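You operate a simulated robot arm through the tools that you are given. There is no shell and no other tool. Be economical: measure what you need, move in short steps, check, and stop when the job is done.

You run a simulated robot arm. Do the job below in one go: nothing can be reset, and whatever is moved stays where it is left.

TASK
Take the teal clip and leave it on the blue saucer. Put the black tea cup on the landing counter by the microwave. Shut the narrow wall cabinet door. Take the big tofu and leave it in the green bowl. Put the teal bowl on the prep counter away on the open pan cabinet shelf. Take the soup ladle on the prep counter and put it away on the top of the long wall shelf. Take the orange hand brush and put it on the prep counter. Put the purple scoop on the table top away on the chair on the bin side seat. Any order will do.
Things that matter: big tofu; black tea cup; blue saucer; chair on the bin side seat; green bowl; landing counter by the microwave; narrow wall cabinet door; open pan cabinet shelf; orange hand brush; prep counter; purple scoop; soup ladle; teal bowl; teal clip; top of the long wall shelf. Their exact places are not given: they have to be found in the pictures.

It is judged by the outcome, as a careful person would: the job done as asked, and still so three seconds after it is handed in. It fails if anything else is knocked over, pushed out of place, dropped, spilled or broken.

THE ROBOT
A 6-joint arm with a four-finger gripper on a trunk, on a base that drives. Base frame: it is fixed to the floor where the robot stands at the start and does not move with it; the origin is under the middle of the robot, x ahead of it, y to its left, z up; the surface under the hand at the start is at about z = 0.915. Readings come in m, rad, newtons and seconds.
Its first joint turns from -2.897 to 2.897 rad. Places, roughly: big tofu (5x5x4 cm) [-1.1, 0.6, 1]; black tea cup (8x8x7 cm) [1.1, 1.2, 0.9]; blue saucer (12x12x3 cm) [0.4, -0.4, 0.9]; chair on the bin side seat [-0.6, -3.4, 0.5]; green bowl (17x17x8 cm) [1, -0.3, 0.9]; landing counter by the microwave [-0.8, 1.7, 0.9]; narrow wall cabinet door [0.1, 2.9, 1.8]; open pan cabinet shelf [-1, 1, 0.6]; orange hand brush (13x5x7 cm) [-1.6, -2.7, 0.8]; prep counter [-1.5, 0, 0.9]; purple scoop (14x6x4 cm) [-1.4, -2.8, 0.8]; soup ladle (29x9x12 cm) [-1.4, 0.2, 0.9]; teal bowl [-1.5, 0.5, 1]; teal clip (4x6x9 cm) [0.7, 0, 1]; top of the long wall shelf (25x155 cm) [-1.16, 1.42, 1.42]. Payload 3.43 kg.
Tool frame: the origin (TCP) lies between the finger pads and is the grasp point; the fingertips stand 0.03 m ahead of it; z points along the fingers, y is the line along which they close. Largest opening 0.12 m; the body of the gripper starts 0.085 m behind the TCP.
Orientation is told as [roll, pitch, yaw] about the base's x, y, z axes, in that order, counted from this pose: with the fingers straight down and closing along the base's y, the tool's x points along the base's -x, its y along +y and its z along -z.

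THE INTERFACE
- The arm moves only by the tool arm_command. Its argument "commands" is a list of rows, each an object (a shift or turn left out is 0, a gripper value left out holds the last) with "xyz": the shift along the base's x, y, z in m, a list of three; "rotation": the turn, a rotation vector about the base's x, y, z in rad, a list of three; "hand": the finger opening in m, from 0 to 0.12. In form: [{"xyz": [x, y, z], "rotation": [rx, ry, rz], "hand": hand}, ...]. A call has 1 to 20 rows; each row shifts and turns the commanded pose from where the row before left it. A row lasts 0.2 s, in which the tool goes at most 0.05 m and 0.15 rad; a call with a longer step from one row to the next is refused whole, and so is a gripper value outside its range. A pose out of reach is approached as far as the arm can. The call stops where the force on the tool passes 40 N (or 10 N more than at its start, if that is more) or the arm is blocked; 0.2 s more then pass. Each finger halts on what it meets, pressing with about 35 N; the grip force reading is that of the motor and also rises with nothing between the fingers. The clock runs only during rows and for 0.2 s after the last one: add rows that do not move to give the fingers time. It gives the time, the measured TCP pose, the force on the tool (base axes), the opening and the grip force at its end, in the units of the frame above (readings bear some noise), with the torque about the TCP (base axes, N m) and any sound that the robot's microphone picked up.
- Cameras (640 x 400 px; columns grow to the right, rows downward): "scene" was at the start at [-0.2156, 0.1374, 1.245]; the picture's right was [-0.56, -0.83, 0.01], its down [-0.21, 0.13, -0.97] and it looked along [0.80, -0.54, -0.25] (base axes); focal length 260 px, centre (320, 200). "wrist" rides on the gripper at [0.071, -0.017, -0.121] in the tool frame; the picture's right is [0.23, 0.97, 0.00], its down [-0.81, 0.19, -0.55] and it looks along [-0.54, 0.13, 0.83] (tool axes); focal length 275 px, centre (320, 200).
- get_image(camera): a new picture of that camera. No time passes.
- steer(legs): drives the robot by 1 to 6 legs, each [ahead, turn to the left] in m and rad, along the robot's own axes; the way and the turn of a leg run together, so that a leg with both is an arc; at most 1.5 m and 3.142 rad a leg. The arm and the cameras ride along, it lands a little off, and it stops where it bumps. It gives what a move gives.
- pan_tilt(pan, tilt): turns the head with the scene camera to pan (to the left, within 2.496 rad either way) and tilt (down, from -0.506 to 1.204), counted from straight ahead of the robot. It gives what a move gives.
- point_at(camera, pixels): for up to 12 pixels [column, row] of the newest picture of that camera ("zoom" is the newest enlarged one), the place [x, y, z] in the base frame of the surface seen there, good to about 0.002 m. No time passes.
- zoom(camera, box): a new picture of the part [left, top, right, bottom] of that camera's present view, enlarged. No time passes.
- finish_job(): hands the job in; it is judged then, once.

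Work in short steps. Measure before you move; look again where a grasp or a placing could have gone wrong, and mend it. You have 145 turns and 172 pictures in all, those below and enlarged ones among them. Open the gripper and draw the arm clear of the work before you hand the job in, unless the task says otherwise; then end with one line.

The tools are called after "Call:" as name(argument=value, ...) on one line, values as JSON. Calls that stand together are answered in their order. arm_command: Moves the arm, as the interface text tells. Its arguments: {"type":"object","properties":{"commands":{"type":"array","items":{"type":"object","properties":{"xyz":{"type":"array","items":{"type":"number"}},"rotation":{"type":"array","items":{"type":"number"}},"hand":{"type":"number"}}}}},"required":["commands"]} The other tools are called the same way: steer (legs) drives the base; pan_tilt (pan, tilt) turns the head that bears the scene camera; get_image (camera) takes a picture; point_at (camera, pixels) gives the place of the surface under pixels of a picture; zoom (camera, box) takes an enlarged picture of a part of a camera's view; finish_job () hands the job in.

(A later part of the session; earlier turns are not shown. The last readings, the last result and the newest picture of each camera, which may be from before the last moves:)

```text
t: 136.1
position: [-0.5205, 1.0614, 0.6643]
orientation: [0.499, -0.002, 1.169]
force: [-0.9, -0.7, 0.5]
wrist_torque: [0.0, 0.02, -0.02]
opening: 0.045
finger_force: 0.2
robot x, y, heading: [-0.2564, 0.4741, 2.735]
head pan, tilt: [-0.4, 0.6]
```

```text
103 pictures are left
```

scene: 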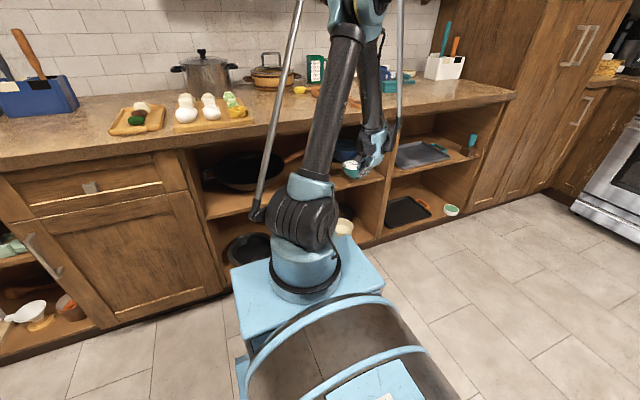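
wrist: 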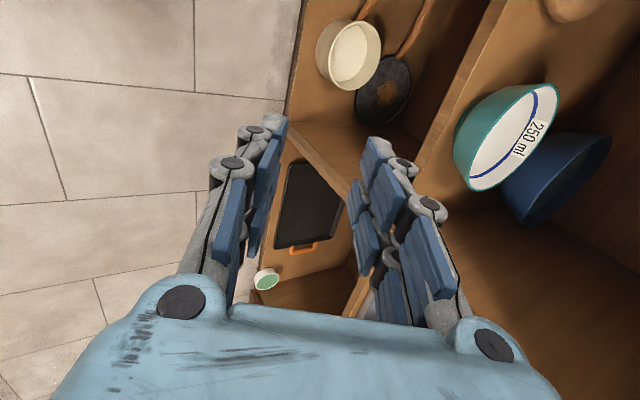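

Teal bowl done. Now the tofu: I raise the arm, straighten the tool to vertical and move over toward it at (-1.135,0.605).

Call:
arm_command(commands=[{"xyz": [0, 0, 0.048]}, {"xyz": [0, 0, 0.048]}, {"xyz": [0, 0, 0.048]}, {"xyz": [0, 0, 0.048]}, {"xyz": [0, 0, 0.048]}, {"xyz": [0, 0, 0.048]}, {"xyz": [0, 0, 0.048]}, {"xyz": [0, 0, 0.048], "rotation": [-0.0486, -0.1134, 0]}, {"xyz": [0, 0, 0.048], "rotation": [-0.0486, -0.1134, 0]}, {"xyz": [0, 0, 0.048], "rotation": [-0.0486, -0.1134, 0]}, {"xyz": [0, 0, 0.048], "rotation": [-0.0486, -0.1134, 0], "hand": 0.08}, {}])

Call:
arm_command(commands=[{"xyz": [-0.0365, -0.029, 0]}, {"xyz": [-0.0365, -0.029, 0]}, {"xyz": [-0.0365, -0.029, 0]}, {"xyz": [-0.0365, -0.029, 0]}, {"xyz": [-0.0365, -0.029, 0]}, {"xyz": [-0.0365, -0.029, 0]}, {"xyz": [-0.0365, -0.029, 0]}, {"xyz": [-0.0365, -0.029, 0]}, {"xyz": [-0.0365, -0.029, 0]}, {"xyz": [-0.0365, -0.029, 0]}, {"xyz": [-0.0365, -0.029, 0]}, {"xyz": [-0.0365, -0.029, 0]}, {"xyz": [-0.0365, -0.029, 0]}, {"xyz": [-0.0365, -0.029, 0]}, {"xyz": [-0.0365, -0.029, 0]}, {"xyz": [-0.025, -0.02, 0]}, {}])

Call:
get_image(camera="wrist")

```text
t: 138.7
position: [-0.5202, 1.062, 1.1933]
orientation: [0.006, -0.004, 1.171]
force: [0.0, 0.7, -0.3]
wrist_torque: [0.01, 0.03, -0.02]
opening: 0.0799
finger_force: 0.0
robot x, y, heading: [-0.2572, 0.4726, 2.739]
head pan, tilt: [-0.4, 0.6]
```

```text
t: 142.3
position: [-1.0923, 0.6046, 1.1901]
orientation: [0.006, -0.003, 1.17]
force: [0.5, 0.0, 1.1]
wrist_torque: [-0.02, 0.0, 0.03]
opening: 0.0801
finger_force: 0.1
robot x, y, heading: [-0.2596, 0.4758, 2.736]
head pan, tilt: [-0.4, 0.6]
```

```text
102 pictures are left
```

wrist: 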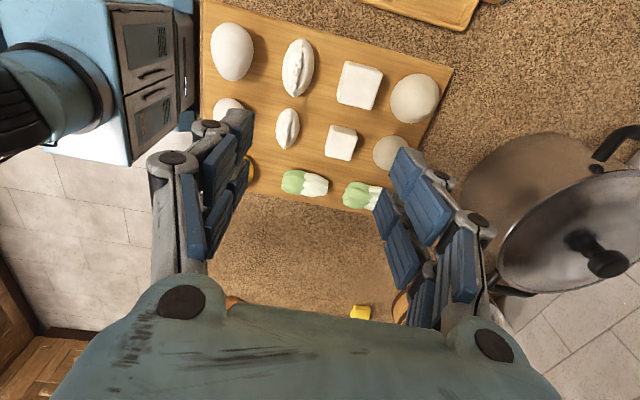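

The big tofu is at (360,85) in the wrist view, with tight neighbours. I zoom and measure its corners and the gaps.

Call:
zoom(camera="wrist", box=[280, 40, 440, 140])

Call:
point_at(camera="zoom", pixels=[[265, 95], [405, 120], [370, 255], [240, 210], [320, 170], [205, 345], [315, 380], [240, 335], [320, 355], [445, 210], [130, 110], [300, 300]])

```text
4.00 times, centred on (360, 90) of wrist
```

zoom: 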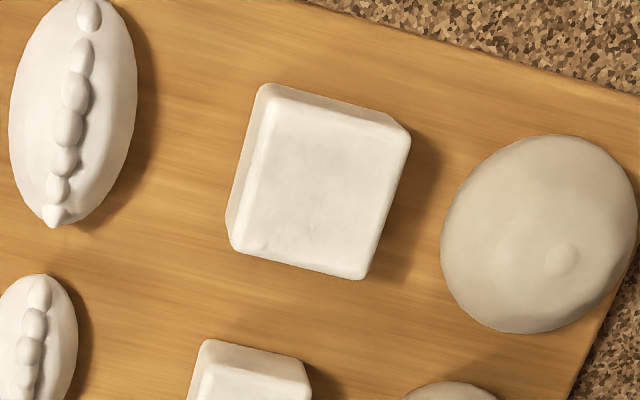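

```text
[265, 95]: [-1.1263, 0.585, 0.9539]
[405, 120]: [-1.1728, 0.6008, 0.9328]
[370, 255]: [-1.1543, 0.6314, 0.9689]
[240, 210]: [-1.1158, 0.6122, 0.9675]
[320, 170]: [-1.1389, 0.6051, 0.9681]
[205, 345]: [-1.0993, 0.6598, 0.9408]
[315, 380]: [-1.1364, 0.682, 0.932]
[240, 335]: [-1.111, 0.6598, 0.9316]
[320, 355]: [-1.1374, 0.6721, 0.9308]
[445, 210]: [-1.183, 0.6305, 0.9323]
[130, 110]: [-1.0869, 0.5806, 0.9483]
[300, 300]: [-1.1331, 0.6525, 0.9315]
```

Tofu centre is (-1.140,0.605), top z 0.968, board z 0.931. The free approach is closing along d, so I turn yaw by +1.51 and go above it with a 0.056 opening.

Call:
arm_command(commands=[{"rotation": [0, 0, 0.1375], "hand": 0.056}, {"rotation": [0, 0, 0.1375]}, {"rotation": [0, 0, 0.1375]}, {"rotation": [0, 0, 0.1375]}, {"rotation": [0, 0, 0.1375]}, {"rotation": [0, 0, 0.1375]}, {"rotation": [0, 0, 0.1375]}, {"xyz": [-0.01, 0, -0.01], "rotation": [0, 0, 0.1375]}, {"xyz": [-0.015, 0, -0.03], "rotation": [0, 0, 0.1375]}, {"xyz": [-0.015, 0.001, -0.035], "rotation": [0, 0, 0.1375]}, {"xyz": [-0.0147, 0.0015, -0.035], "rotation": [0, 0, 0.1375]}, {"xyz": [0, 0, -0.025]}, {}, {}])

Call:
get_image(camera="wrist")

```text
t: 145.3
position: [-1.1453, 0.6073, 1.0547]
orientation: [0.009, -0.001, 2.683]
force: [0.0, -0.6, -0.2]
wrist_torque: [-0.01, -0.01, 0.01]
opening: 0.056
finger_force: 0.1
robot x, y, heading: [-0.2595, 0.4734, 2.735]
head pan, tilt: [-0.4, 0.6]
```

```text
100 pictures are left
```

wrist: 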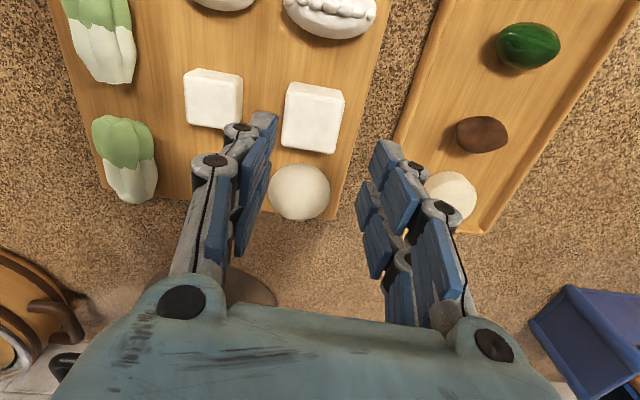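

By projection the TCP is about 6 mm too far on the -d side, so I correct that and descend to z≈0.964.

Call:
arm_command(commands=[{"xyz": [0.003, 0.005, -0.03]}, {"xyz": [0, 0, -0.03]}, {}])

Call:
get_image(camera="wrist")

```text
t: 146.1
position: [-1.1445, 0.6121, 0.9961]
orientation: [0.009, -0.002, 2.682]
force: [0.1, -0.1, 0.1]
wrist_torque: [0.03, -0.03, 0.0]
opening: 0.0559
finger_force: 0.1
robot x, y, heading: [-0.2582, 0.4707, 2.736]
head pan, tilt: [-0.4, 0.6]
```

```text
99 pictures are left
```

wrist: 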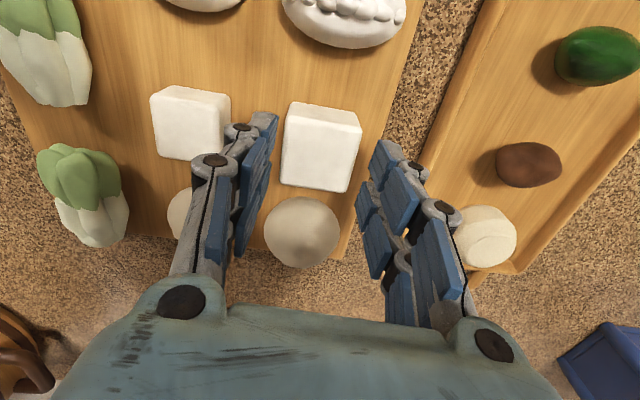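

Fingers straddle the tofu cleanly. I descend 3.2 cm and close.

Call:
arm_command(commands=[{"xyz": [0, 0, -0.02]}, {"xyz": [0, 0, -0.012]}, {}, {"hand": 0.045}, {"hand": 0.03}, {"hand": 0.02}, {}, {}])

Call:
get_image(camera="wrist")

```text
t: 147.9
position: [-1.1428, 0.6122, 0.9641]
orientation: [0.008, -0.002, 2.683]
force: [-0.6, -0.7, 0.9]
wrist_torque: [-0.04, -0.01, -0.01]
opening: 0.0436
finger_force: 35.3
robot x, y, heading: [-0.2596, 0.4736, 2.737]
head pan, tilt: [-0.4, 0.6]
```

```text
98 pictures are left
```

wrist: 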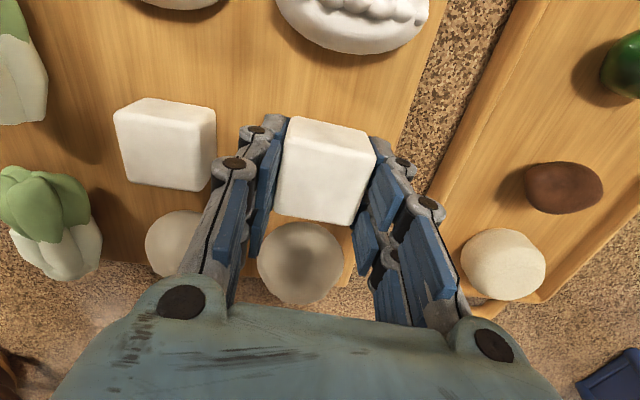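

The tofu is gripped (0.044). I lift and retract the arm close to the robot for the drive to the green bowl.

Call:
arm_command(commands=[{"xyz": [0, 0, 0.03]}, {"xyz": [0, 0, 0.048]}, {"xyz": [0, 0, 0.048]}, {"xyz": [0, 0, 0.048]}, {"xyz": [0.047, 0.0064, 0.015]}, {"xyz": [0.047, 0.0064, 0.015]}, {"xyz": [0.047, 0.0064, 0.015]}, {"xyz": [0.047, 0.0064, 0.015]}, {"xyz": [0.047, 0.0064, 0.015]}, {"xyz": [0.047, 0.0064, 0.015]}, {"xyz": [0.047, 0.0064, 0]}, {"xyz": [0.047, 0.0064, 0]}, {"xyz": [0.047, 0.0064, 0]}, {}])

Call:
steer(legs=[[0, 2.096], [0.75, 0], [0, 1.45]])

Call:
get_image(camera="scene")

Call:
get_image(camera="wrist")

```text
t: 150.9
position: [-0.722, 0.6708, 1.2281]
orientation: [0.008, -0.002, 2.682]
force: [0.4, -0.9, -1.2]
wrist_torque: [-0.01, 0.02, -0.03]
opening: 0.0435
finger_force: 34.7
robot x, y, heading: [-0.2595, 0.4787, 2.739]
head pan, tilt: [-0.4, 0.6]
```

```text
t: 162.2
position: [0.0494, -0.6868, 1.242]
orientation: [-0.004, -0.028, -1.188]
force: [-1.9, 1.9, 0.2]
wrist_torque: [-0.19, -0.06, -0.01]
opening: 0.0438
finger_force: 35.0
robot x, y, heading: [-0.1527, -0.2613, -1.127]
head pan, tilt: [-0.4, 0.6]
stopped in leg 3: the force on the tool passed its limit at 173 N (the readings are from after the stop); the commanded pose is now the measured one
```

```text
97 pictures are left
```

scene: 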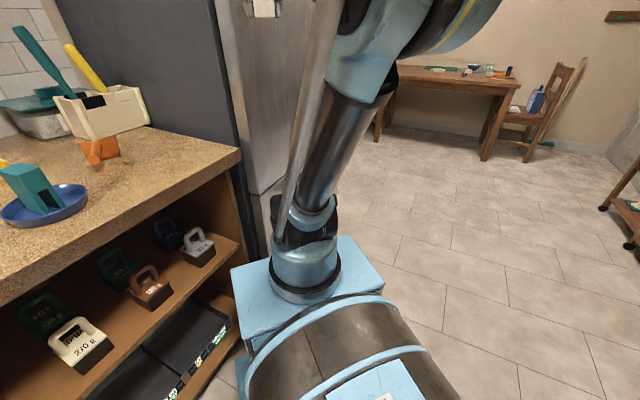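

```text
96 pictures are left
```

wrist: 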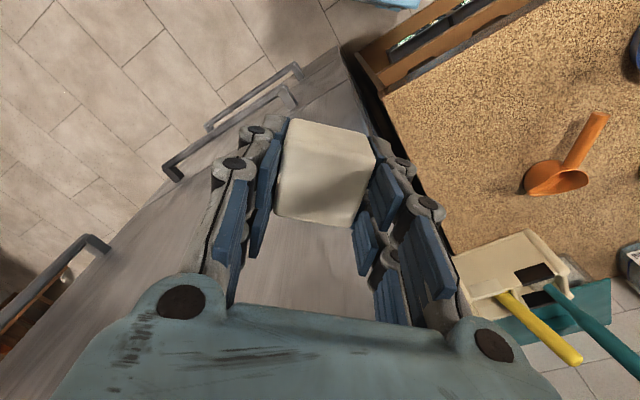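

The wrist brushed the fridge during the turn, and the tofu is still held. I turn back, reverse away from the fridge, then turn to the front counter.

Call:
steer(legs=[[0, -0.25], [-0.27, 0], [0, 1.05]])

Call:
pan_tilt(pan=-0.3, tilt=0.45)

Call:
get_image(camera="scene")

```text
t: 168.1
position: [0.244, -0.1422, 1.2402]
orientation: [-0.004, -0.022, -0.376]
force: [-0.2, 0.1, -0.4]
wrist_torque: [0.01, -0.02, -0.01]
opening: 0.0439
finger_force: 35.2
robot x, y, heading: [-0.2075, 0.0001, -0.311]
head pan, tilt: [-0.4, 0.6]
```

```text
t: 168.8
position: [0.229, -0.1369, 1.2467]
orientation: [-0.004, -0.034, -0.377]
force: [-0.3, 1.4, -1.4]
wrist_torque: [0.03, -0.02, 0.0]
opening: 0.0438
finger_force: 34.7
robot x, y, heading: [-0.2064, 0.0005, -0.316]
head pan, tilt: [-0.3, 0.45]
```

```text
95 pictures are left
```

scene: 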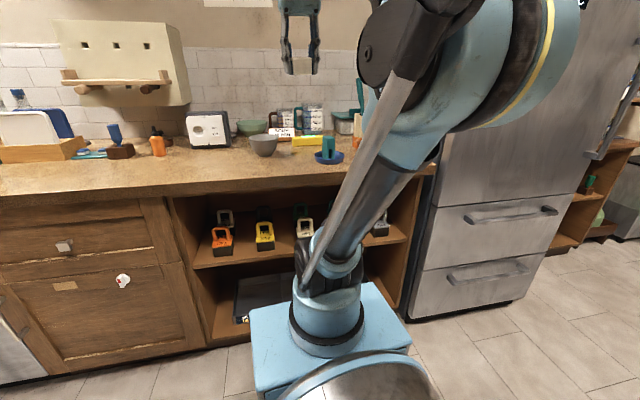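

Clip and saucer are undisturbed at (328,150). I drive 0.22 m toward the counter, then view the green bowl.

Call:
point_at(camera="scene", pixels=[[300, 185], [200, 190], [252, 127], [262, 145], [328, 140], [265, 330]])

Call:
steer(legs=[[0.22, 0]])

Call:
get_image(camera="wrist")

```text
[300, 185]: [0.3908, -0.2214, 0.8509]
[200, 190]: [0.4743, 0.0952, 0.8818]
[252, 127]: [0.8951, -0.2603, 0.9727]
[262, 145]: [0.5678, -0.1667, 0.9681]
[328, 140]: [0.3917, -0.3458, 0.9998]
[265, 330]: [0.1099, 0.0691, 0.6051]
```

```text
t: 170.5
position: [0.4383, -0.2053, 1.2467]
orientation: [-0.003, -0.035, -0.377]
force: [-0.4, -0.7, -1.0]
wrist_torque: [-0.01, 0.0, -0.03]
opening: 0.0437
finger_force: 35.0
robot x, y, heading: [0.0049, -0.0694, -0.313]
head pan, tilt: [-0.3, 0.45]
```

```text
94 pictures are left
```

wrist: 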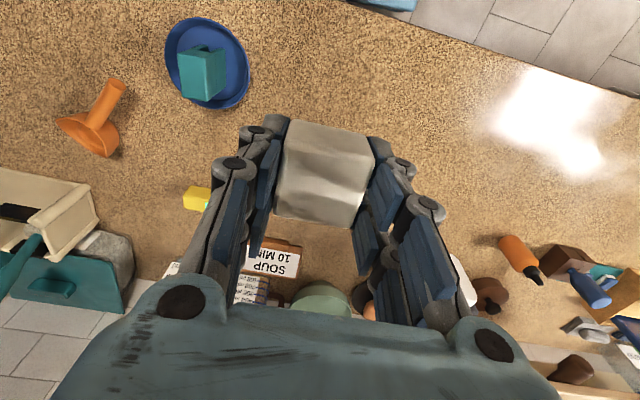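

I extend toward the green bowl at about z 1.2 and look.

Call:
arm_command(commands=[{"xyz": [0.046, -0.004, 0], "rotation": [0.013, 0.033, 0]}, {"xyz": [0.046, -0.004, 0]}, {"xyz": [0.046, -0.004, 0]}, {"xyz": [0.046, -0.004, 0]}, {"xyz": [0.046, -0.004, 0]}, {"xyz": [0.046, -0.004, -0.01]}, {"xyz": [0.046, -0.004, -0.01]}, {"xyz": [0.04, -0.004, -0.01]}, {}])

Call:
get_image(camera="wrist")

Call:
zoom(camera="scene", box=[200, 80, 360, 180])

```text
t: 172.5
position: [0.7884, -0.2322, 1.2218]
orientation: [0.0, -0.011, -0.377]
force: [-0.1, -0.2, -0.1]
wrist_torque: [0.0, -0.02, 0.0]
opening: 0.0436
finger_force: 35.1
robot x, y, heading: [-0.0027, -0.0658, -0.312]
head pan, tilt: [-0.3, 0.45]
```

```text
93 pictures are left
```

wrist: 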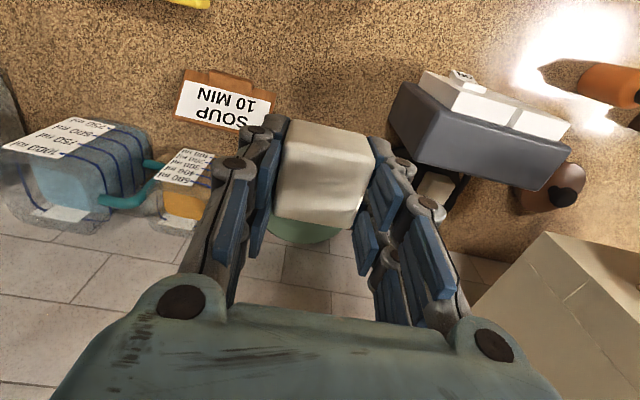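

```text
4.00 times, centred on (280, 130) of scene
```

zoom: 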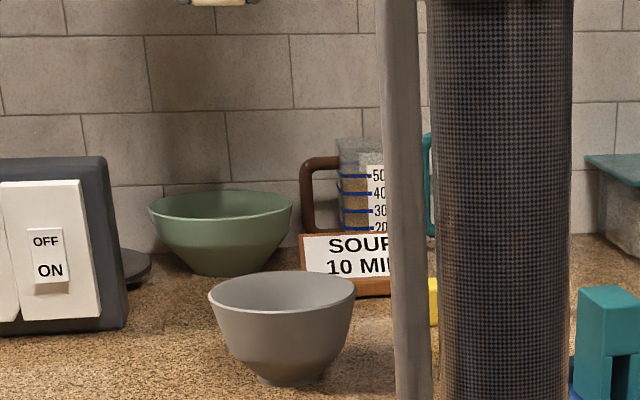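

I measure the bowl rim, interior and nearby obstacles, including the tan wall box.

Call:
point_at(camera="zoom", pixels=[[152, 210], [290, 205], [220, 194], [220, 222], [220, 205], [220, 250], [180, 208], [340, 150], [320, 165], [290, 285]])

Call:
point_at(camera="scene", pixels=[[185, 95], [170, 85], [165, 75], [188, 60], [120, 60], [240, 100], [300, 110]])

```text
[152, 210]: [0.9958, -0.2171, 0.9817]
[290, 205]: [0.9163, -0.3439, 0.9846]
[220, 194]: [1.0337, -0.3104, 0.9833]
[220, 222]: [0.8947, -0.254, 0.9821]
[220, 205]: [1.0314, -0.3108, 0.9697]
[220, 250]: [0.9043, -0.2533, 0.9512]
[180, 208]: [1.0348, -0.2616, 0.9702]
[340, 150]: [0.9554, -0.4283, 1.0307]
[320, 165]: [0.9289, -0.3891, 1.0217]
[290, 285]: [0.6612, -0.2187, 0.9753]
```

```text
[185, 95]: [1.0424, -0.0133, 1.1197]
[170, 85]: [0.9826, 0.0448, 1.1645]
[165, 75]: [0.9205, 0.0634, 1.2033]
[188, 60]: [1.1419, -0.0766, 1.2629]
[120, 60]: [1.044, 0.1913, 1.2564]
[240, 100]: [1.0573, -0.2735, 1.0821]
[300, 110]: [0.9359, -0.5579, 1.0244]
```

The bowl centre is (0.963,-0.282), rim z 0.984. I bring the tofu above it.

Call:
arm_command(commands=[{"xyz": [0.033, -0.009, -0.015]}, {"xyz": [0.033, -0.009, -0.025]}, {"xyz": [0.033, -0.009, -0.03]}, {"xyz": [0.033, -0.009, -0.03]}, {"xyz": [0.032, -0.01, -0.03]}, {"xyz": [0, 0, -0.03]}, {}, {}])

Call:
get_image(camera="wrist")

Call:
zoom(camera="scene", box=[200, 80, 360, 180])

```text
t: 174.3
position: [0.9501, -0.2776, 1.0628]
orientation: [-0.003, -0.012, -0.376]
force: [0.3, -0.3, -1.4]
wrist_torque: [-0.04, 0.05, 0.0]
opening: 0.0439
finger_force: 34.7
robot x, y, heading: [-0.0019, -0.0651, -0.313]
head pan, tilt: [-0.3, 0.45]
```

```text
91 pictures are left
```

wrist: 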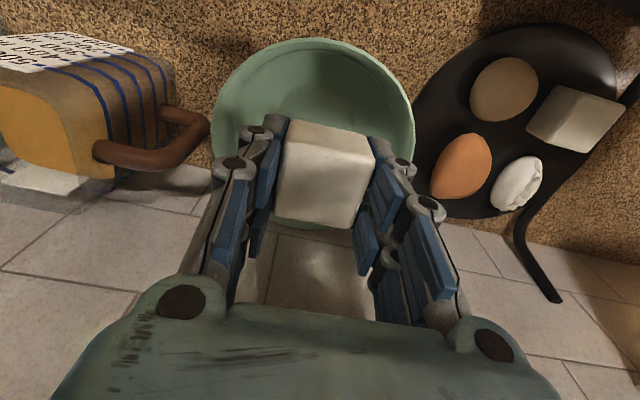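

```text
4.00 times, centred on (280, 130) of scene
```

zoom: 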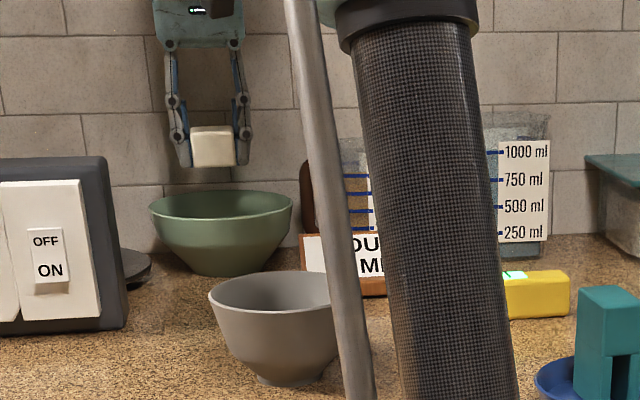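

Well aligned over the bowl. I lower the tofu into it.

Call:
arm_command(commands=[{"xyz": [0.003, -0.001, -0.04]}, {"xyz": [0, 0, -0.035]}, {"xyz": [0, 0, -0.012]}, {"xyz": [0, 0, -0.005]}, {}])

Call:
get_image(camera="wrist")

```text
t: 175.5
position: [0.9526, -0.2791, 0.9692]
orientation: [-0.001, -0.012, -0.376]
force: [0.3, 0.4, -0.8]
wrist_torque: [0.0, 0.04, 0.01]
opening: 0.0437
finger_force: 35.5
robot x, y, heading: [0.0018, -0.0645, -0.314]
head pan, tilt: [-0.3, 0.45]
```

```text
89 pictures are left
```

wrist: 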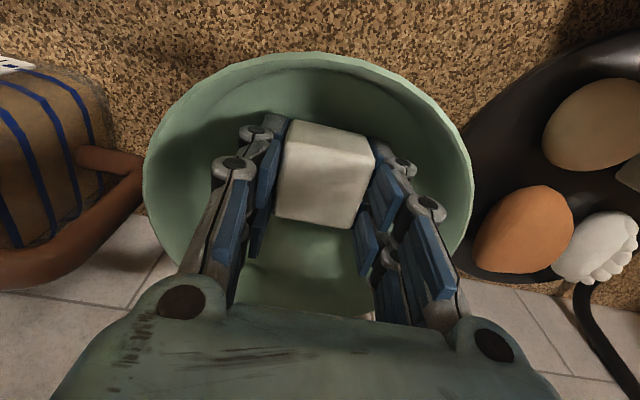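

It's inside the bowl with no contact yet, so I creep down slightly further.

Call:
arm_command(commands=[{"xyz": [0, 0, -0.004]}, {"xyz": [0, 0, -0.004]}, {"xyz": [0, 0, -0.003]}, {}])

```text
t: 176.4
position: [0.9417, -0.2752, 0.9699]
orientation: [-0.002, -0.024, -0.377]
force: [3.0, -0.5, -3.0]
wrist_torque: [0.05, 0.25, 0.01]
opening: 0.0437
finger_force: 34.6
robot x, y, heading: [0.0035, -0.069, -0.314]
head pan, tilt: [-0.3, 0.45]
stopped in row 4: the force on the tool passed its limit at 42 N (the readings are from after the stop); the commanded pose is now the measured one
```

It touched the bowl's sloping inside. I look before releasing.

Call:
get_image(camera="wrist")

Call:
zoom(camera="scene", box=[200, 80, 360, 180])

```text
88 pictures are left
```

wrist: 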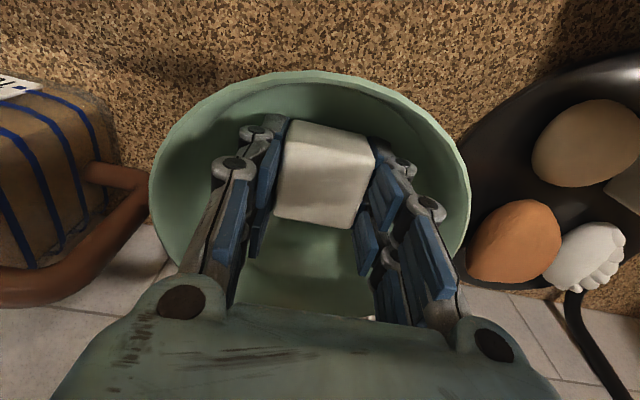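

```text
4.00 times, centred on (280, 130) of scene
```

zoom: 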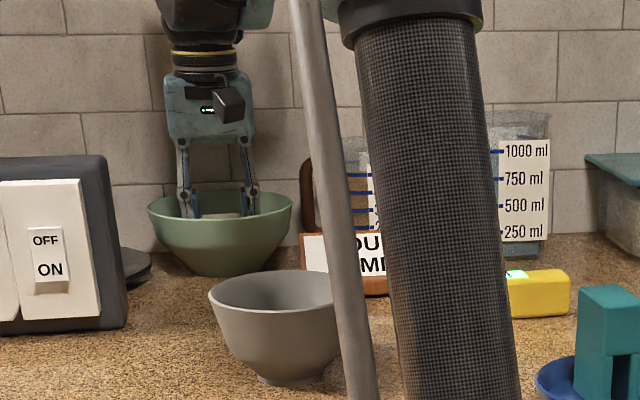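

The bowl has not moved. I recentre slightly (+1 cm x, up 2 mm), release and rise.

Call:
arm_command(commands=[{"xyz": [0.004, -0.001, 0.004]}, {"xyz": [0.006, -0.002, -0.002]}, {}, {"hand": 0.05}, {"hand": 0.056}, {}, {}, {"xyz": [0, 0, 0.03]}, {"xyz": [0, 0, 0.04]}, {"xyz": [-0.01, 0.003, 0.045]}, {"xyz": [-0.02, 0.006, 0.045]}, {}])

Call:
get_image(camera="wrist")

```text
t: 179.1
position: [0.9232, -0.2686, 1.1339]
orientation: [-0.001, -0.023, -0.376]
force: [0.5, -0.7, -0.8]
wrist_torque: [-0.02, 0.01, -0.02]
opening: 0.0561
finger_force: 0.0
robot x, y, heading: [0.0047, -0.0677, -0.316]
head pan, tilt: [-0.3, 0.45]
```

```text
86 pictures are left
```

wrist: 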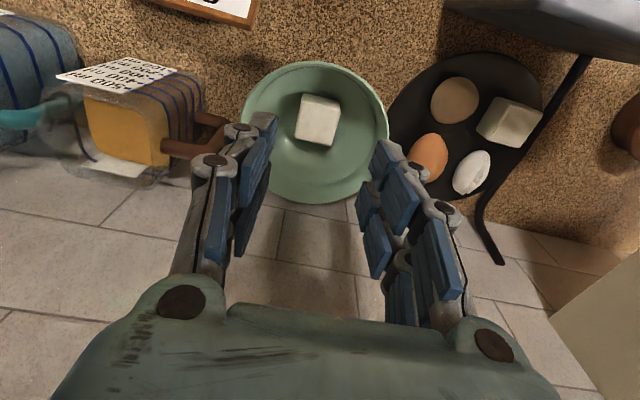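

The tofu lies in the green bowl. Next is the cup: I retract the arm, back to the corridor's middle, and drive along to d≈1.5 facing the sink counter.

Call:
arm_command(commands=[{"xyz": [-0.045, 0.006, 0.02], "rotation": [0.008, 0.02, 0]}, {"xyz": [-0.045, 0.006, 0.02]}, {"xyz": [-0.045, 0.006, 0.02]}, {"xyz": [-0.045, 0.006, 0.02]}, {"xyz": [-0.045, 0.006, 0.02]}, {"xyz": [-0.045, 0.006, 0.02]}, {"xyz": [-0.045, 0.006, 0]}, {"xyz": [-0.045, 0.006, 0]}, {"xyz": [-0.045, 0.006, 0]}, {"xyz": [-0.045, 0.006, 0]}, {"xyz": [-0.04, 0.006, 0], "rotation": [0, 0, 0.06]}, {}])

Call:
steer(legs=[[-0.36, 0], [0, 1.482], [1.5, 0], [0, -1.571], [0.2, 0]])

Call:
pan_tilt(pan=0.1, tilt=0.45)

Call:
get_image(camera="scene")

```text
t: 181.7
position: [0.4319, -0.203, 1.2545]
orientation: [-0.003, -0.003, -0.318]
force: [-0.3, 0.5, -0.3]
wrist_torque: [0.03, -0.01, 0.02]
opening: 0.0556
finger_force: 0.0
robot x, y, heading: [0.0055, -0.0626, -0.312]
head pan, tilt: [-0.3, 0.45]
```

```text
t: 200.8
position: [0.8235, 1.1777, 1.2545]
orientation: [-0.002, -0.004, -0.403]
force: [-0.1, 0.1, 0.4]
wrist_torque: [0.03, -0.01, -0.01]
opening: 0.0559
finger_force: 0.1
robot x, y, heading: [0.4093, 1.3507, -0.389]
head pan, tilt: [-0.3, 0.45]
```

```text
t: 201.7
position: [0.8097, 1.1827, 1.2599]
orientation: [-0.002, -0.015, -0.403]
force: [0.4, 0.5, 0.2]
wrist_torque: [0.02, -0.01, 0.0]
opening: 0.0559
finger_force: 0.0
robot x, y, heading: [0.4087, 1.3505, -0.396]
head pan, tilt: [0.099, 0.45]
```

```text
85 pictures are left
```

scene: 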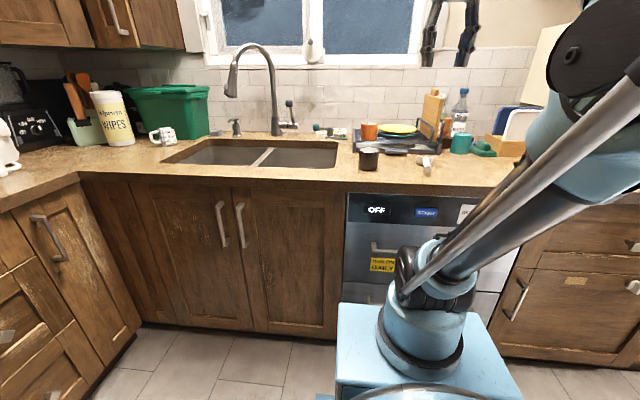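

The black cup is at (368,158). I zoom and measure it.

Call:
zoom(camera="scene", box=[328, 130, 408, 180])

Call:
point_at(camera="zoom", pixels=[[245, 160], [390, 160], [320, 145], [320, 180], [320, 165], [320, 280], [320, 230], [320, 310], [480, 170], [470, 260]])

Call:
get_image(camera="wrist")

```text
8.00 times, centred on (368, 155) of scene
```

zoom: 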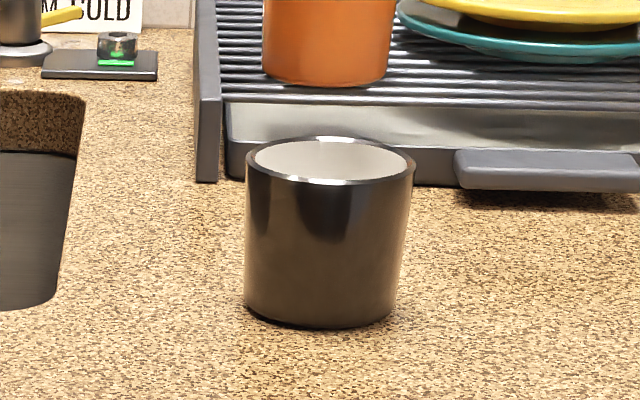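

```text
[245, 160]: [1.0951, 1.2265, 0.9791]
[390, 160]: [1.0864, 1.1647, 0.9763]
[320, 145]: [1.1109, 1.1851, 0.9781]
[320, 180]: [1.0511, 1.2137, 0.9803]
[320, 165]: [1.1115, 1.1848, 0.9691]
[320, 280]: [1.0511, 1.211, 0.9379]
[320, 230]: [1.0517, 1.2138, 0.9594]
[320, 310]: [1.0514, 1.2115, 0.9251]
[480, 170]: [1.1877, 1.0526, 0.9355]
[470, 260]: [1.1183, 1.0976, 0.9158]
```

```text
83 pictures are left
```

wrist: 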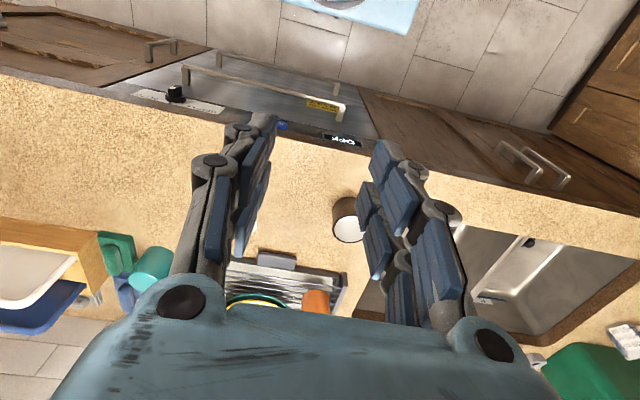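

Cup centre is about (1.083,1.198), diameter ≈0.072, top z 0.979. I move above with a 0.10 opening.

Call:
arm_command(commands=[{"xyz": [0.045, 0.0025, 0], "hand": 0.1, "rotation": [0.006, 0.014, 0]}, {"xyz": [0.045, 0.0025, 0]}, {"xyz": [0.045, 0.0025, -0.02]}, {"xyz": [0.045, 0.0025, -0.02]}, {"xyz": [0.045, 0.0025, -0.02]}, {"xyz": [0.045, 0.0025, -0.02]}, {"xyz": [0.003, 0, -0.04]}, {"xyz": [0, 0, -0.04]}, {}, {}])

Call:
get_image(camera="wrist")

```text
t: 203.9
position: [1.0836, 1.1978, 1.0997]
orientation: [0.0, -0.001, -0.405]
force: [-0.2, -0.1, -0.3]
wrist_torque: [0.01, 0.02, -0.01]
opening: 0.1
finger_force: 0.0
robot x, y, heading: [0.4059, 1.3516, -0.397]
head pan, tilt: [0.099, 0.45]
```

```text
82 pictures are left
```

wrist: 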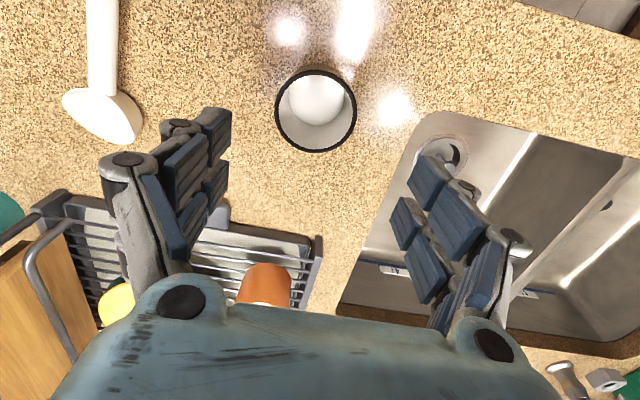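

Cup rim centred at (316,110) versus expected (320,118). I make a small correction, descend to z≈0.953 and close.

Call:
arm_command(commands=[{"xyz": [-0.0046, 0.002, -0.045]}, {"xyz": [0, 0, -0.045]}, {"xyz": [0, 0, -0.045]}, {"xyz": [0, 0, -0.012]}, {}, {"hand": 0.08}, {"hand": 0.06}, {"hand": 0.05}, {}, {}])

Call:
get_image(camera="wrist")

```text
t: 206.1
position: [1.0782, 1.1986, 0.9528]
orientation: [0.0, -0.001, -0.403]
force: [-1.0, -2.5, 4.8]
wrist_torque: [-0.26, 0.07, -0.02]
opening: 0.0689
finger_force: 34.9
robot x, y, heading: [0.4069, 1.3508, -0.396]
head pan, tilt: [0.099, 0.45]
```

```text
81 pictures are left
```

wrist: 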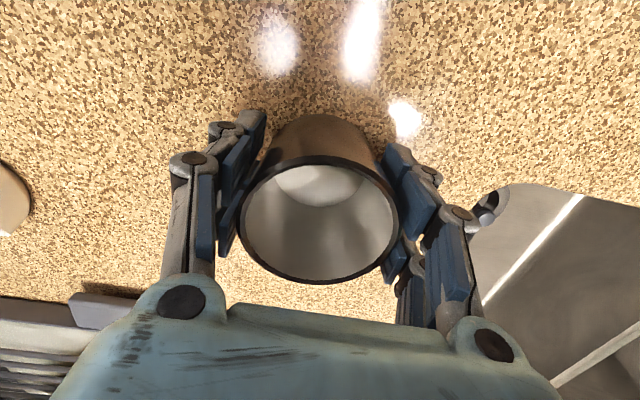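

The cup is gripped. I lift, retract, and drive around to the landing counter by the microwave.

Call:
arm_command(commands=[{"xyz": [0, 0, 0.03]}, {"xyz": [0, 0, 0.048]}, {"xyz": [0, 0, 0.048]}, {"xyz": [0, 0, 0.048]}, {"xyz": [-0.044, -0.002, 0.02]}, {"xyz": [-0.044, -0.002, 0.02]}, {"xyz": [-0.044, -0.002, 0.01]}, {"xyz": [-0.044, -0.002, 0]}, {"xyz": [-0.044, -0.002, 0]}, {"xyz": [-0.03, -0.002, 0]}, {}])

Call:
steer(legs=[[-0.2, 0], [0, 3.13], [0.3, 0]])

Call:
pan_tilt(pan=-0.2, tilt=0.45)

Call:
get_image(camera="scene")

```text
t: 208.5
position: [0.8281, 1.1908, 1.1775]
orientation: [-0.002, 0.001, -0.403]
force: [-0.4, 0.1, -1.3]
wrist_torque: [-0.01, 0.02, -0.01]
opening: 0.0689
finger_force: 35.1
robot x, y, heading: [0.4087, 1.3519, -0.402]
head pan, tilt: [0.099, 0.45]
```

```text
t: 220.2
position: [-0.483, 1.6993, 1.1775]
orientation: [-0.003, -0.002, 2.751]
force: [1.2, -0.2, -1.1]
wrist_torque: [-0.02, -0.02, -0.01]
opening: 0.0685
finger_force: 34.5
robot x, y, heading: [-0.0561, 1.5469, 2.755]
head pan, tilt: [0.099, 0.45]
```

```text
t: 221.0
position: [-0.4704, 1.6936, 1.1831]
orientation: [-0.001, -0.012, 2.751]
force: [-0.5, 0.5, -1.6]
wrist_torque: [0.03, -0.05, -0.02]
opening: 0.0684
finger_force: 35.3
robot x, y, heading: [-0.06, 1.5445, 2.758]
head pan, tilt: [-0.201, 0.45]
```

```text
80 pictures are left
```

scene: 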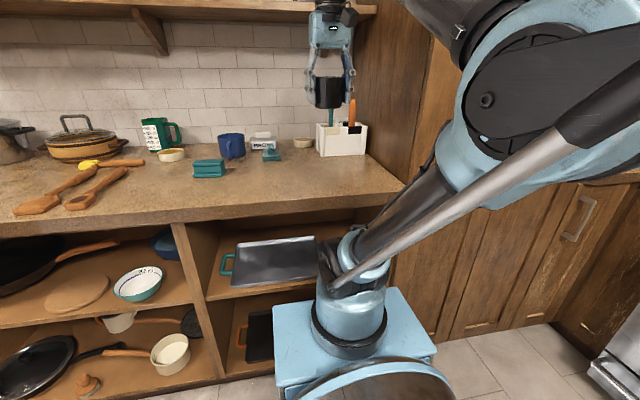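

The front right area of the counter is free. I move the cup over (-0.61,1.675) and lower it.

Call:
arm_command(commands=[{"xyz": [-0.046, -0.006, 0]}, {"xyz": [-0.046, -0.006, 0]}, {"xyz": [-0.046, -0.006, 0]}, {"xyz": [0, 0, -0.048]}, {"xyz": [0, 0, -0.048]}, {"xyz": [0, 0, -0.048]}, {"xyz": [0, 0, -0.048]}, {"xyz": [0, 0, -0.025]}, {}])

Call:
zoom(camera="scene", box=[220, 100, 420, 225])

```text
t: 223.0
position: [-0.6095, 1.6767, 0.9632]
orientation: [-0.002, -0.012, 2.752]
force: [-0.6, 0.1, -1.7]
wrist_torque: [0.01, -0.02, 0.0]
opening: 0.0686
finger_force: 35.1
robot x, y, heading: [-0.0555, 1.5448, 2.755]
head pan, tilt: [-0.201, 0.45]
```

```text
3.20 times, centred on (320, 162) of scene
```

zoom: 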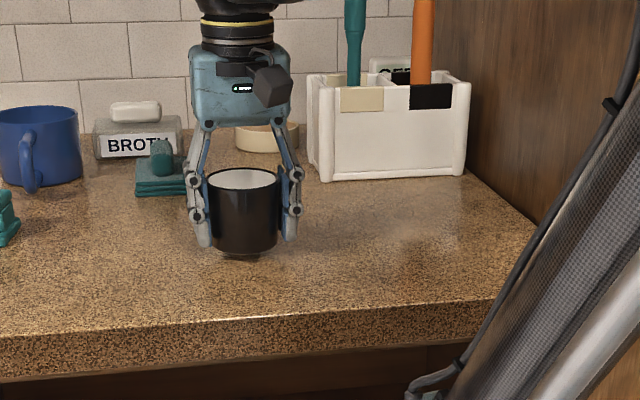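

About a centimetre above the counter. I creep to contact.

Call:
arm_command(commands=[{"xyz": [0, 0, -0.006]}, {"xyz": [0, 0, -0.003]}, {"xyz": [0, 0, -0.002]}, {}])

```text
t: 224.0
position: [-0.6091, 1.6745, 0.9537]
orientation: [-0.002, -0.012, 2.752]
force: [0.4, -1.7, -1.7]
wrist_torque: [0.01, -0.01, 0.0]
opening: 0.0687
finger_force: 34.8
robot x, y, heading: [-0.0581, 1.5494, 2.754]
head pan, tilt: [-0.201, 0.45]
```

Call:
arm_command(commands=[{"xyz": [0, 0, -0.002]}, {}, {"hand": 0.08}, {"hand": 0.1}, {}, {"xyz": [0, 0, 0.04]}, {"xyz": [0, 0, 0.048]}, {"xyz": [0, 0, 0.048]}, {"xyz": [0, 0, 0.048]}, {}])

Call:
zoom(camera="scene", box=[220, 100, 420, 225])

Call:
pan_tilt(pan=-1.1, tilt=-0.15)

Call:
get_image(camera="scene")

```text
t: 226.2
position: [-0.6072, 1.675, 1.137]
orientation: [0.0, -0.013, 2.749]
force: [-0.2, 0.0, 0.4]
wrist_torque: [-0.03, -0.02, 0.02]
opening: 0.1001
finger_force: 0.1
robot x, y, heading: [-0.0588, 1.5487, 2.752]
head pan, tilt: [-0.201, 0.45]
```

```text
3.20 times, centred on (320, 162) of scene
```

zoom: 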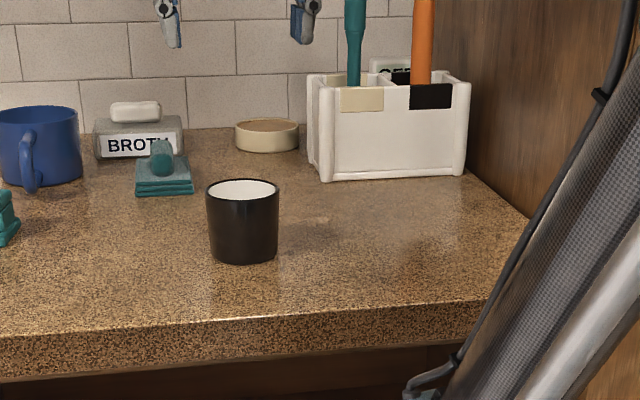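

```text
t: 227.4
position: [-0.6074, 1.6754, 1.136]
orientation: [-0.001, -0.013, 2.751]
force: [0.0, 0.1, -0.4]
wrist_torque: [0.01, 0.02, 0.03]
opening: 0.0999
finger_force: 0.1
robot x, y, heading: [-0.0597, 1.5447, 2.751]
head pan, tilt: [-1.1, -0.15]
```

```text
77 pictures are left
```

scene: 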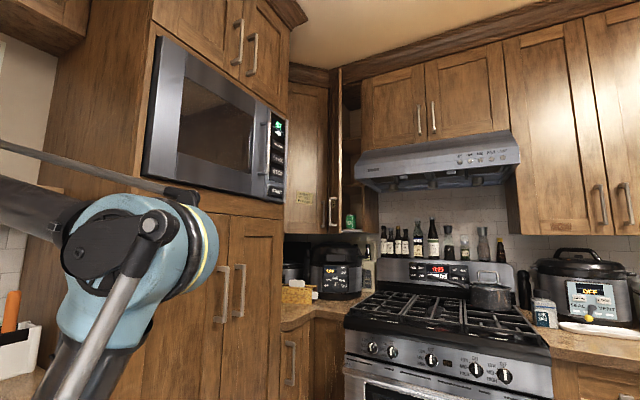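

The cup is placed. Now the narrow wall cabinet left of the hood: its door at (338,150) stands open. I zoom and measure.

Call:
zoom(camera="scene", box=[270, 50, 430, 250])

Call:
point_at(camera="scene", pixels=[[333, 100], [341, 100], [341, 150], [333, 150], [330, 210], [333, 230], [341, 225], [350, 222], [365, 232], [370, 150], [350, 90], [310, 150]])

```text
2.00 times, centred on (350, 150) of scene
```

zoom: 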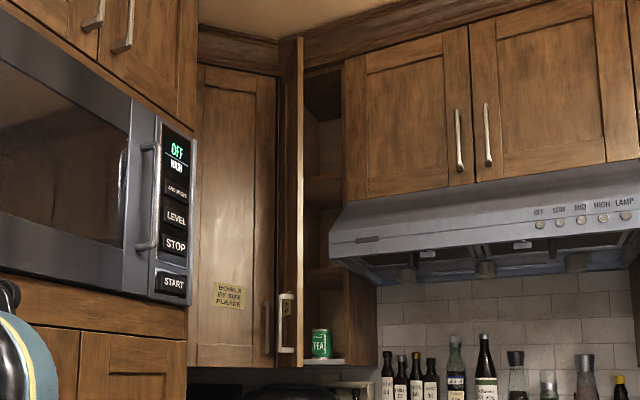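

```text
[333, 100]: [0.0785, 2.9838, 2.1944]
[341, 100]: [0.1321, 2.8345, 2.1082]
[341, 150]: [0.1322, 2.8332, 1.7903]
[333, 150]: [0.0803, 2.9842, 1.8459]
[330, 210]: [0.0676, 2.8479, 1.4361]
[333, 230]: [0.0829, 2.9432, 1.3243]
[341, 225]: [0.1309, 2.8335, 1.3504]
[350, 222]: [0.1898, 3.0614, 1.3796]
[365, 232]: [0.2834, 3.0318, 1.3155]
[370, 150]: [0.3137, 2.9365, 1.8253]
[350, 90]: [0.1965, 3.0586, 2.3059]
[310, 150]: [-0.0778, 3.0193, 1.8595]
```

The door's outer face shows left of its edge at (0.132,2.834), with the handle at z≈1.44 and the hinge on the left, about 48° open. I measure the stove and counter fronts and the cabinet frame for planning.

Call:
point_at(camera="scene", pixels=[[345, 345], [450, 375], [300, 320], [285, 310], [400, 300], [378, 220], [376, 100], [370, 232], [335, 195], [337, 285], [435, 240], [344, 232]])

Call:
point_at(camera="zoom", pixels=[[282, 60], [286, 200], [298, 200], [301, 60], [280, 340], [298, 340], [288, 300], [340, 320], [350, 300], [310, 150], [322, 358], [200, 350]])

```text
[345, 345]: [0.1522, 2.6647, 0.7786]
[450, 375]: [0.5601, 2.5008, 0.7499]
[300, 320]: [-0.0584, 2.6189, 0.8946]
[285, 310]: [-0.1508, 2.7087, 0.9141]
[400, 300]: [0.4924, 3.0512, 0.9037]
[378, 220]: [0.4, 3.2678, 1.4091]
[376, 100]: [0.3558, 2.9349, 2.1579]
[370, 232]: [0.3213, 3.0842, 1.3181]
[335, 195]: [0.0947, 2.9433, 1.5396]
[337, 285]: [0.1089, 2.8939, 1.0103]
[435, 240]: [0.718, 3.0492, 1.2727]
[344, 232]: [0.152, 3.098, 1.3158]
```

```text
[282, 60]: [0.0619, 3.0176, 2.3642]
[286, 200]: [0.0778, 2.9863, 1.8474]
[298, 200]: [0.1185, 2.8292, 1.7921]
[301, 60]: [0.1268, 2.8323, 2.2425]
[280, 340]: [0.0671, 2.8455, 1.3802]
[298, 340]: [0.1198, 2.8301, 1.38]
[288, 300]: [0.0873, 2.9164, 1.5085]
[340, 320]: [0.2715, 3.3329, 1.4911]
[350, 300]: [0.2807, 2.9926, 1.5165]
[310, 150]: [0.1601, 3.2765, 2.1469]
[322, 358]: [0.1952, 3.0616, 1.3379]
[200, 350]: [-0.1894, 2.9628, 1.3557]
```

I measure the hood underside and left end so the push height can avoid it.

Call:
point_at(camera="scene", pixels=[[357, 178], [360, 160], [366, 188], [400, 190], [450, 190], [515, 165], [362, 150], [332, 197], [331, 225], [338, 234], [336, 70]])

```text
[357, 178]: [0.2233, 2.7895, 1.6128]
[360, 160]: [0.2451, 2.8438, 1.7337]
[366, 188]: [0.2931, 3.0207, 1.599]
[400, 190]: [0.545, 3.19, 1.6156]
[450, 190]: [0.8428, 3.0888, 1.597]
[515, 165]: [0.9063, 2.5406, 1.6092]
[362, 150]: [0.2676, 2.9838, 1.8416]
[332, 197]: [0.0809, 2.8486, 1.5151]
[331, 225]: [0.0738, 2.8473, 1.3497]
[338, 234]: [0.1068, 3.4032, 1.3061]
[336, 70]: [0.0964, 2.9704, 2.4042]
```

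Hood bottom is z≈1.60 with its left end at n≈-0.89, and the handle spans z 1.35–1.515, so I'll push at z≈1.55. First I retract the arm and drive toward the stove.

Call:
arm_command(commands=[{"xyz": [0.035, -0.012, 0.03], "hand": 0.04}, {"xyz": [0.035, -0.012, 0.03], "hand": 0.0}, {"xyz": [0.035, -0.012, 0.03]}, {"xyz": [0, 0, 0.03]}, {}])

Call:
steer(legs=[[-0.33, 0], [0, -1.205], [0.72, 0], [0, -0.38]])

Call:
pan_tilt(pan=0.3, tilt=-0.1)

Call:
get_image(camera="scene")

```text
t: 228.6
position: [-0.5009, 1.6409, 1.2568]
orientation: [0.001, -0.011, 2.751]
force: [0.4, 0.7, -0.3]
wrist_torque: [0.0, 0.03, -0.02]
opening: 0.0
finger_force: 33.2
robot x, y, heading: [-0.0571, 1.548, 2.75]
head pan, tilt: [-1.1, -0.15]
```

```text
t: 237.3
position: [0.1778, 2.474, 1.2664]
orientation: [0.0, -0.033, 1.556]
force: [-0.7, 1.3, -0.2]
wrist_torque: [-0.06, -0.13, -0.02]
opening: 0.0003
finger_force: 34.0
robot x, y, heading: [0.2538, 2.0536, 1.559]
head pan, tilt: [-1.1, -0.15]
stopped in leg 3: the robot was blocked; the commanded pose is now the measured one
```

```text
t: 238.8
position: [0.1785, 2.4726, 1.2656]
orientation: [0.001, -0.035, 1.555]
force: [0.5, 0.7, -0.4]
wrist_torque: [0.02, 0.01, 0.03]
opening: 0.0
finger_force: 33.5
robot x, y, heading: [0.2517, 2.0571, 1.559]
head pan, tilt: [0.3, -0.099]
```

```text
75 pictures are left
```

scene: 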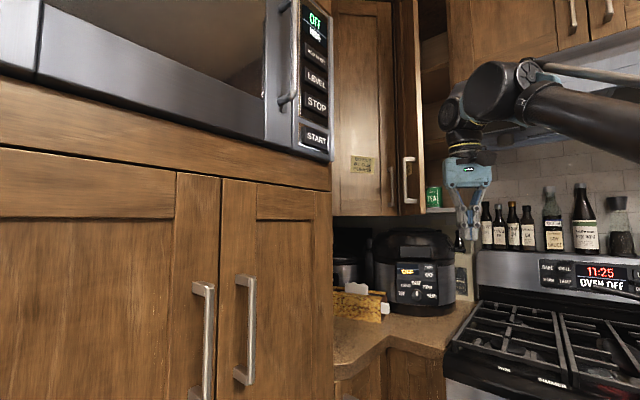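

The base stopped against the range front at (0.252,2.057), which is close enough. I measure the tall unit's right end and the door again from here.

Call:
point_at(camera="scene", pixels=[[329, 100], [329, 180], [345, 190], [395, 205], [420, 205], [408, 180], [400, 100], [418, 100], [390, 180], [430, 205], [445, 90], [335, 205]])

Call:
zoom(camera="scene", box=[320, 0, 520, 250])

```text
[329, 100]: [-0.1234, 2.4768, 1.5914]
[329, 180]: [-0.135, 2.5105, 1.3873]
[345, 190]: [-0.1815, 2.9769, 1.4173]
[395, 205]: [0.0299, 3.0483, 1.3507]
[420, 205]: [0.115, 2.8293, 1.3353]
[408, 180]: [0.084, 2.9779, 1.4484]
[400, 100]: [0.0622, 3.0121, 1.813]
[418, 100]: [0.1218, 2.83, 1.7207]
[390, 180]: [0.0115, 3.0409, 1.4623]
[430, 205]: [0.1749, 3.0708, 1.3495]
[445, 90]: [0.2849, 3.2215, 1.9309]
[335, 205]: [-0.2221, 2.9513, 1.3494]
```

```text
1.60 times, centred on (420, 125) of scene
```

zoom: 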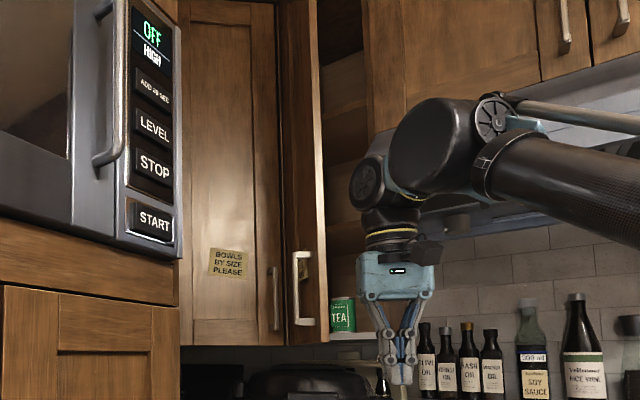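

Plan: tilt the tool to horizontal facing +y with closed fingers. Then go left of the door's edge above the handle (z≈1.56) and sweep it shut along its arc.

Call:
arm_command(commands=[{"xyz": [-0.015, 0.02, 0.03], "rotation": [0.143, 0, 0]}, {"xyz": [-0.015, 0.02, 0.03], "rotation": [0.143, 0, 0]}, {"xyz": [-0.017, 0.023, 0.027], "rotation": [0.143, 0, 0]}, {"xyz": [-0.017, 0.023, 0.027], "rotation": [0.143, 0, 0]}, {"xyz": [-0.017, 0.023, 0.027], "rotation": [0.143, 0, 0]}, {"xyz": [-0.017, 0.023, 0.027], "rotation": [0.143, 0, 0]}, {"xyz": [-0.017, 0.023, 0.027], "rotation": [0.143, 0, 0]}, {"xyz": [-0.017, 0.023, 0.027], "rotation": [0.143, 0, 0]}, {"xyz": [-0.017, 0.023, 0.027], "rotation": [0.143, 0, 0]}, {"xyz": [-0.017, 0.023, 0.024], "rotation": [0.143, 0, 0]}, {"xyz": [-0.017, 0.023, 0.02], "rotation": [0.143, 0, 0]}, {}])

Call:
get_image(camera="scene")

Call:
get_image(camera="wrist")

```text
t: 241.4
position: [-0.0066, 2.7198, 1.561]
orientation: [2.761, -1.531, -1.192]
force: [0.0, -0.4, -0.6]
wrist_torque: [-0.04, 0.01, -0.03]
opening: 0.0001
finger_force: 33.9
robot x, y, heading: [0.2524, 2.0528, 1.561]
head pan, tilt: [0.3, -0.099]
```

```text
73 pictures are left
```

scene: 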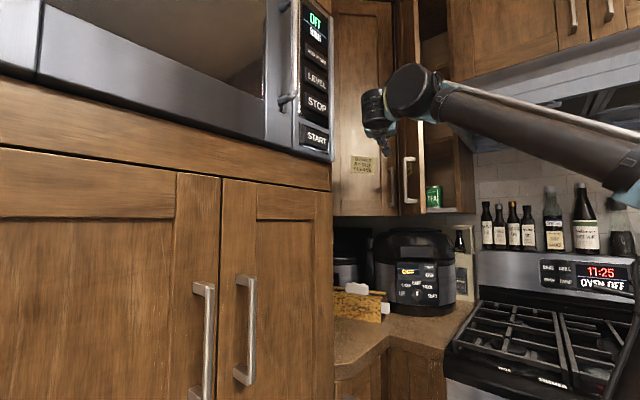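

```text
72 pictures are left
```

wrist: 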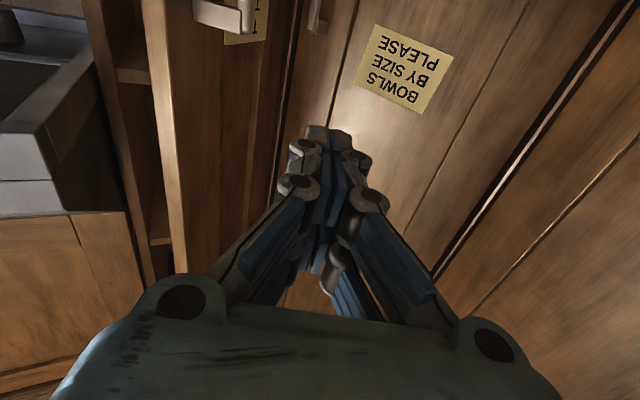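

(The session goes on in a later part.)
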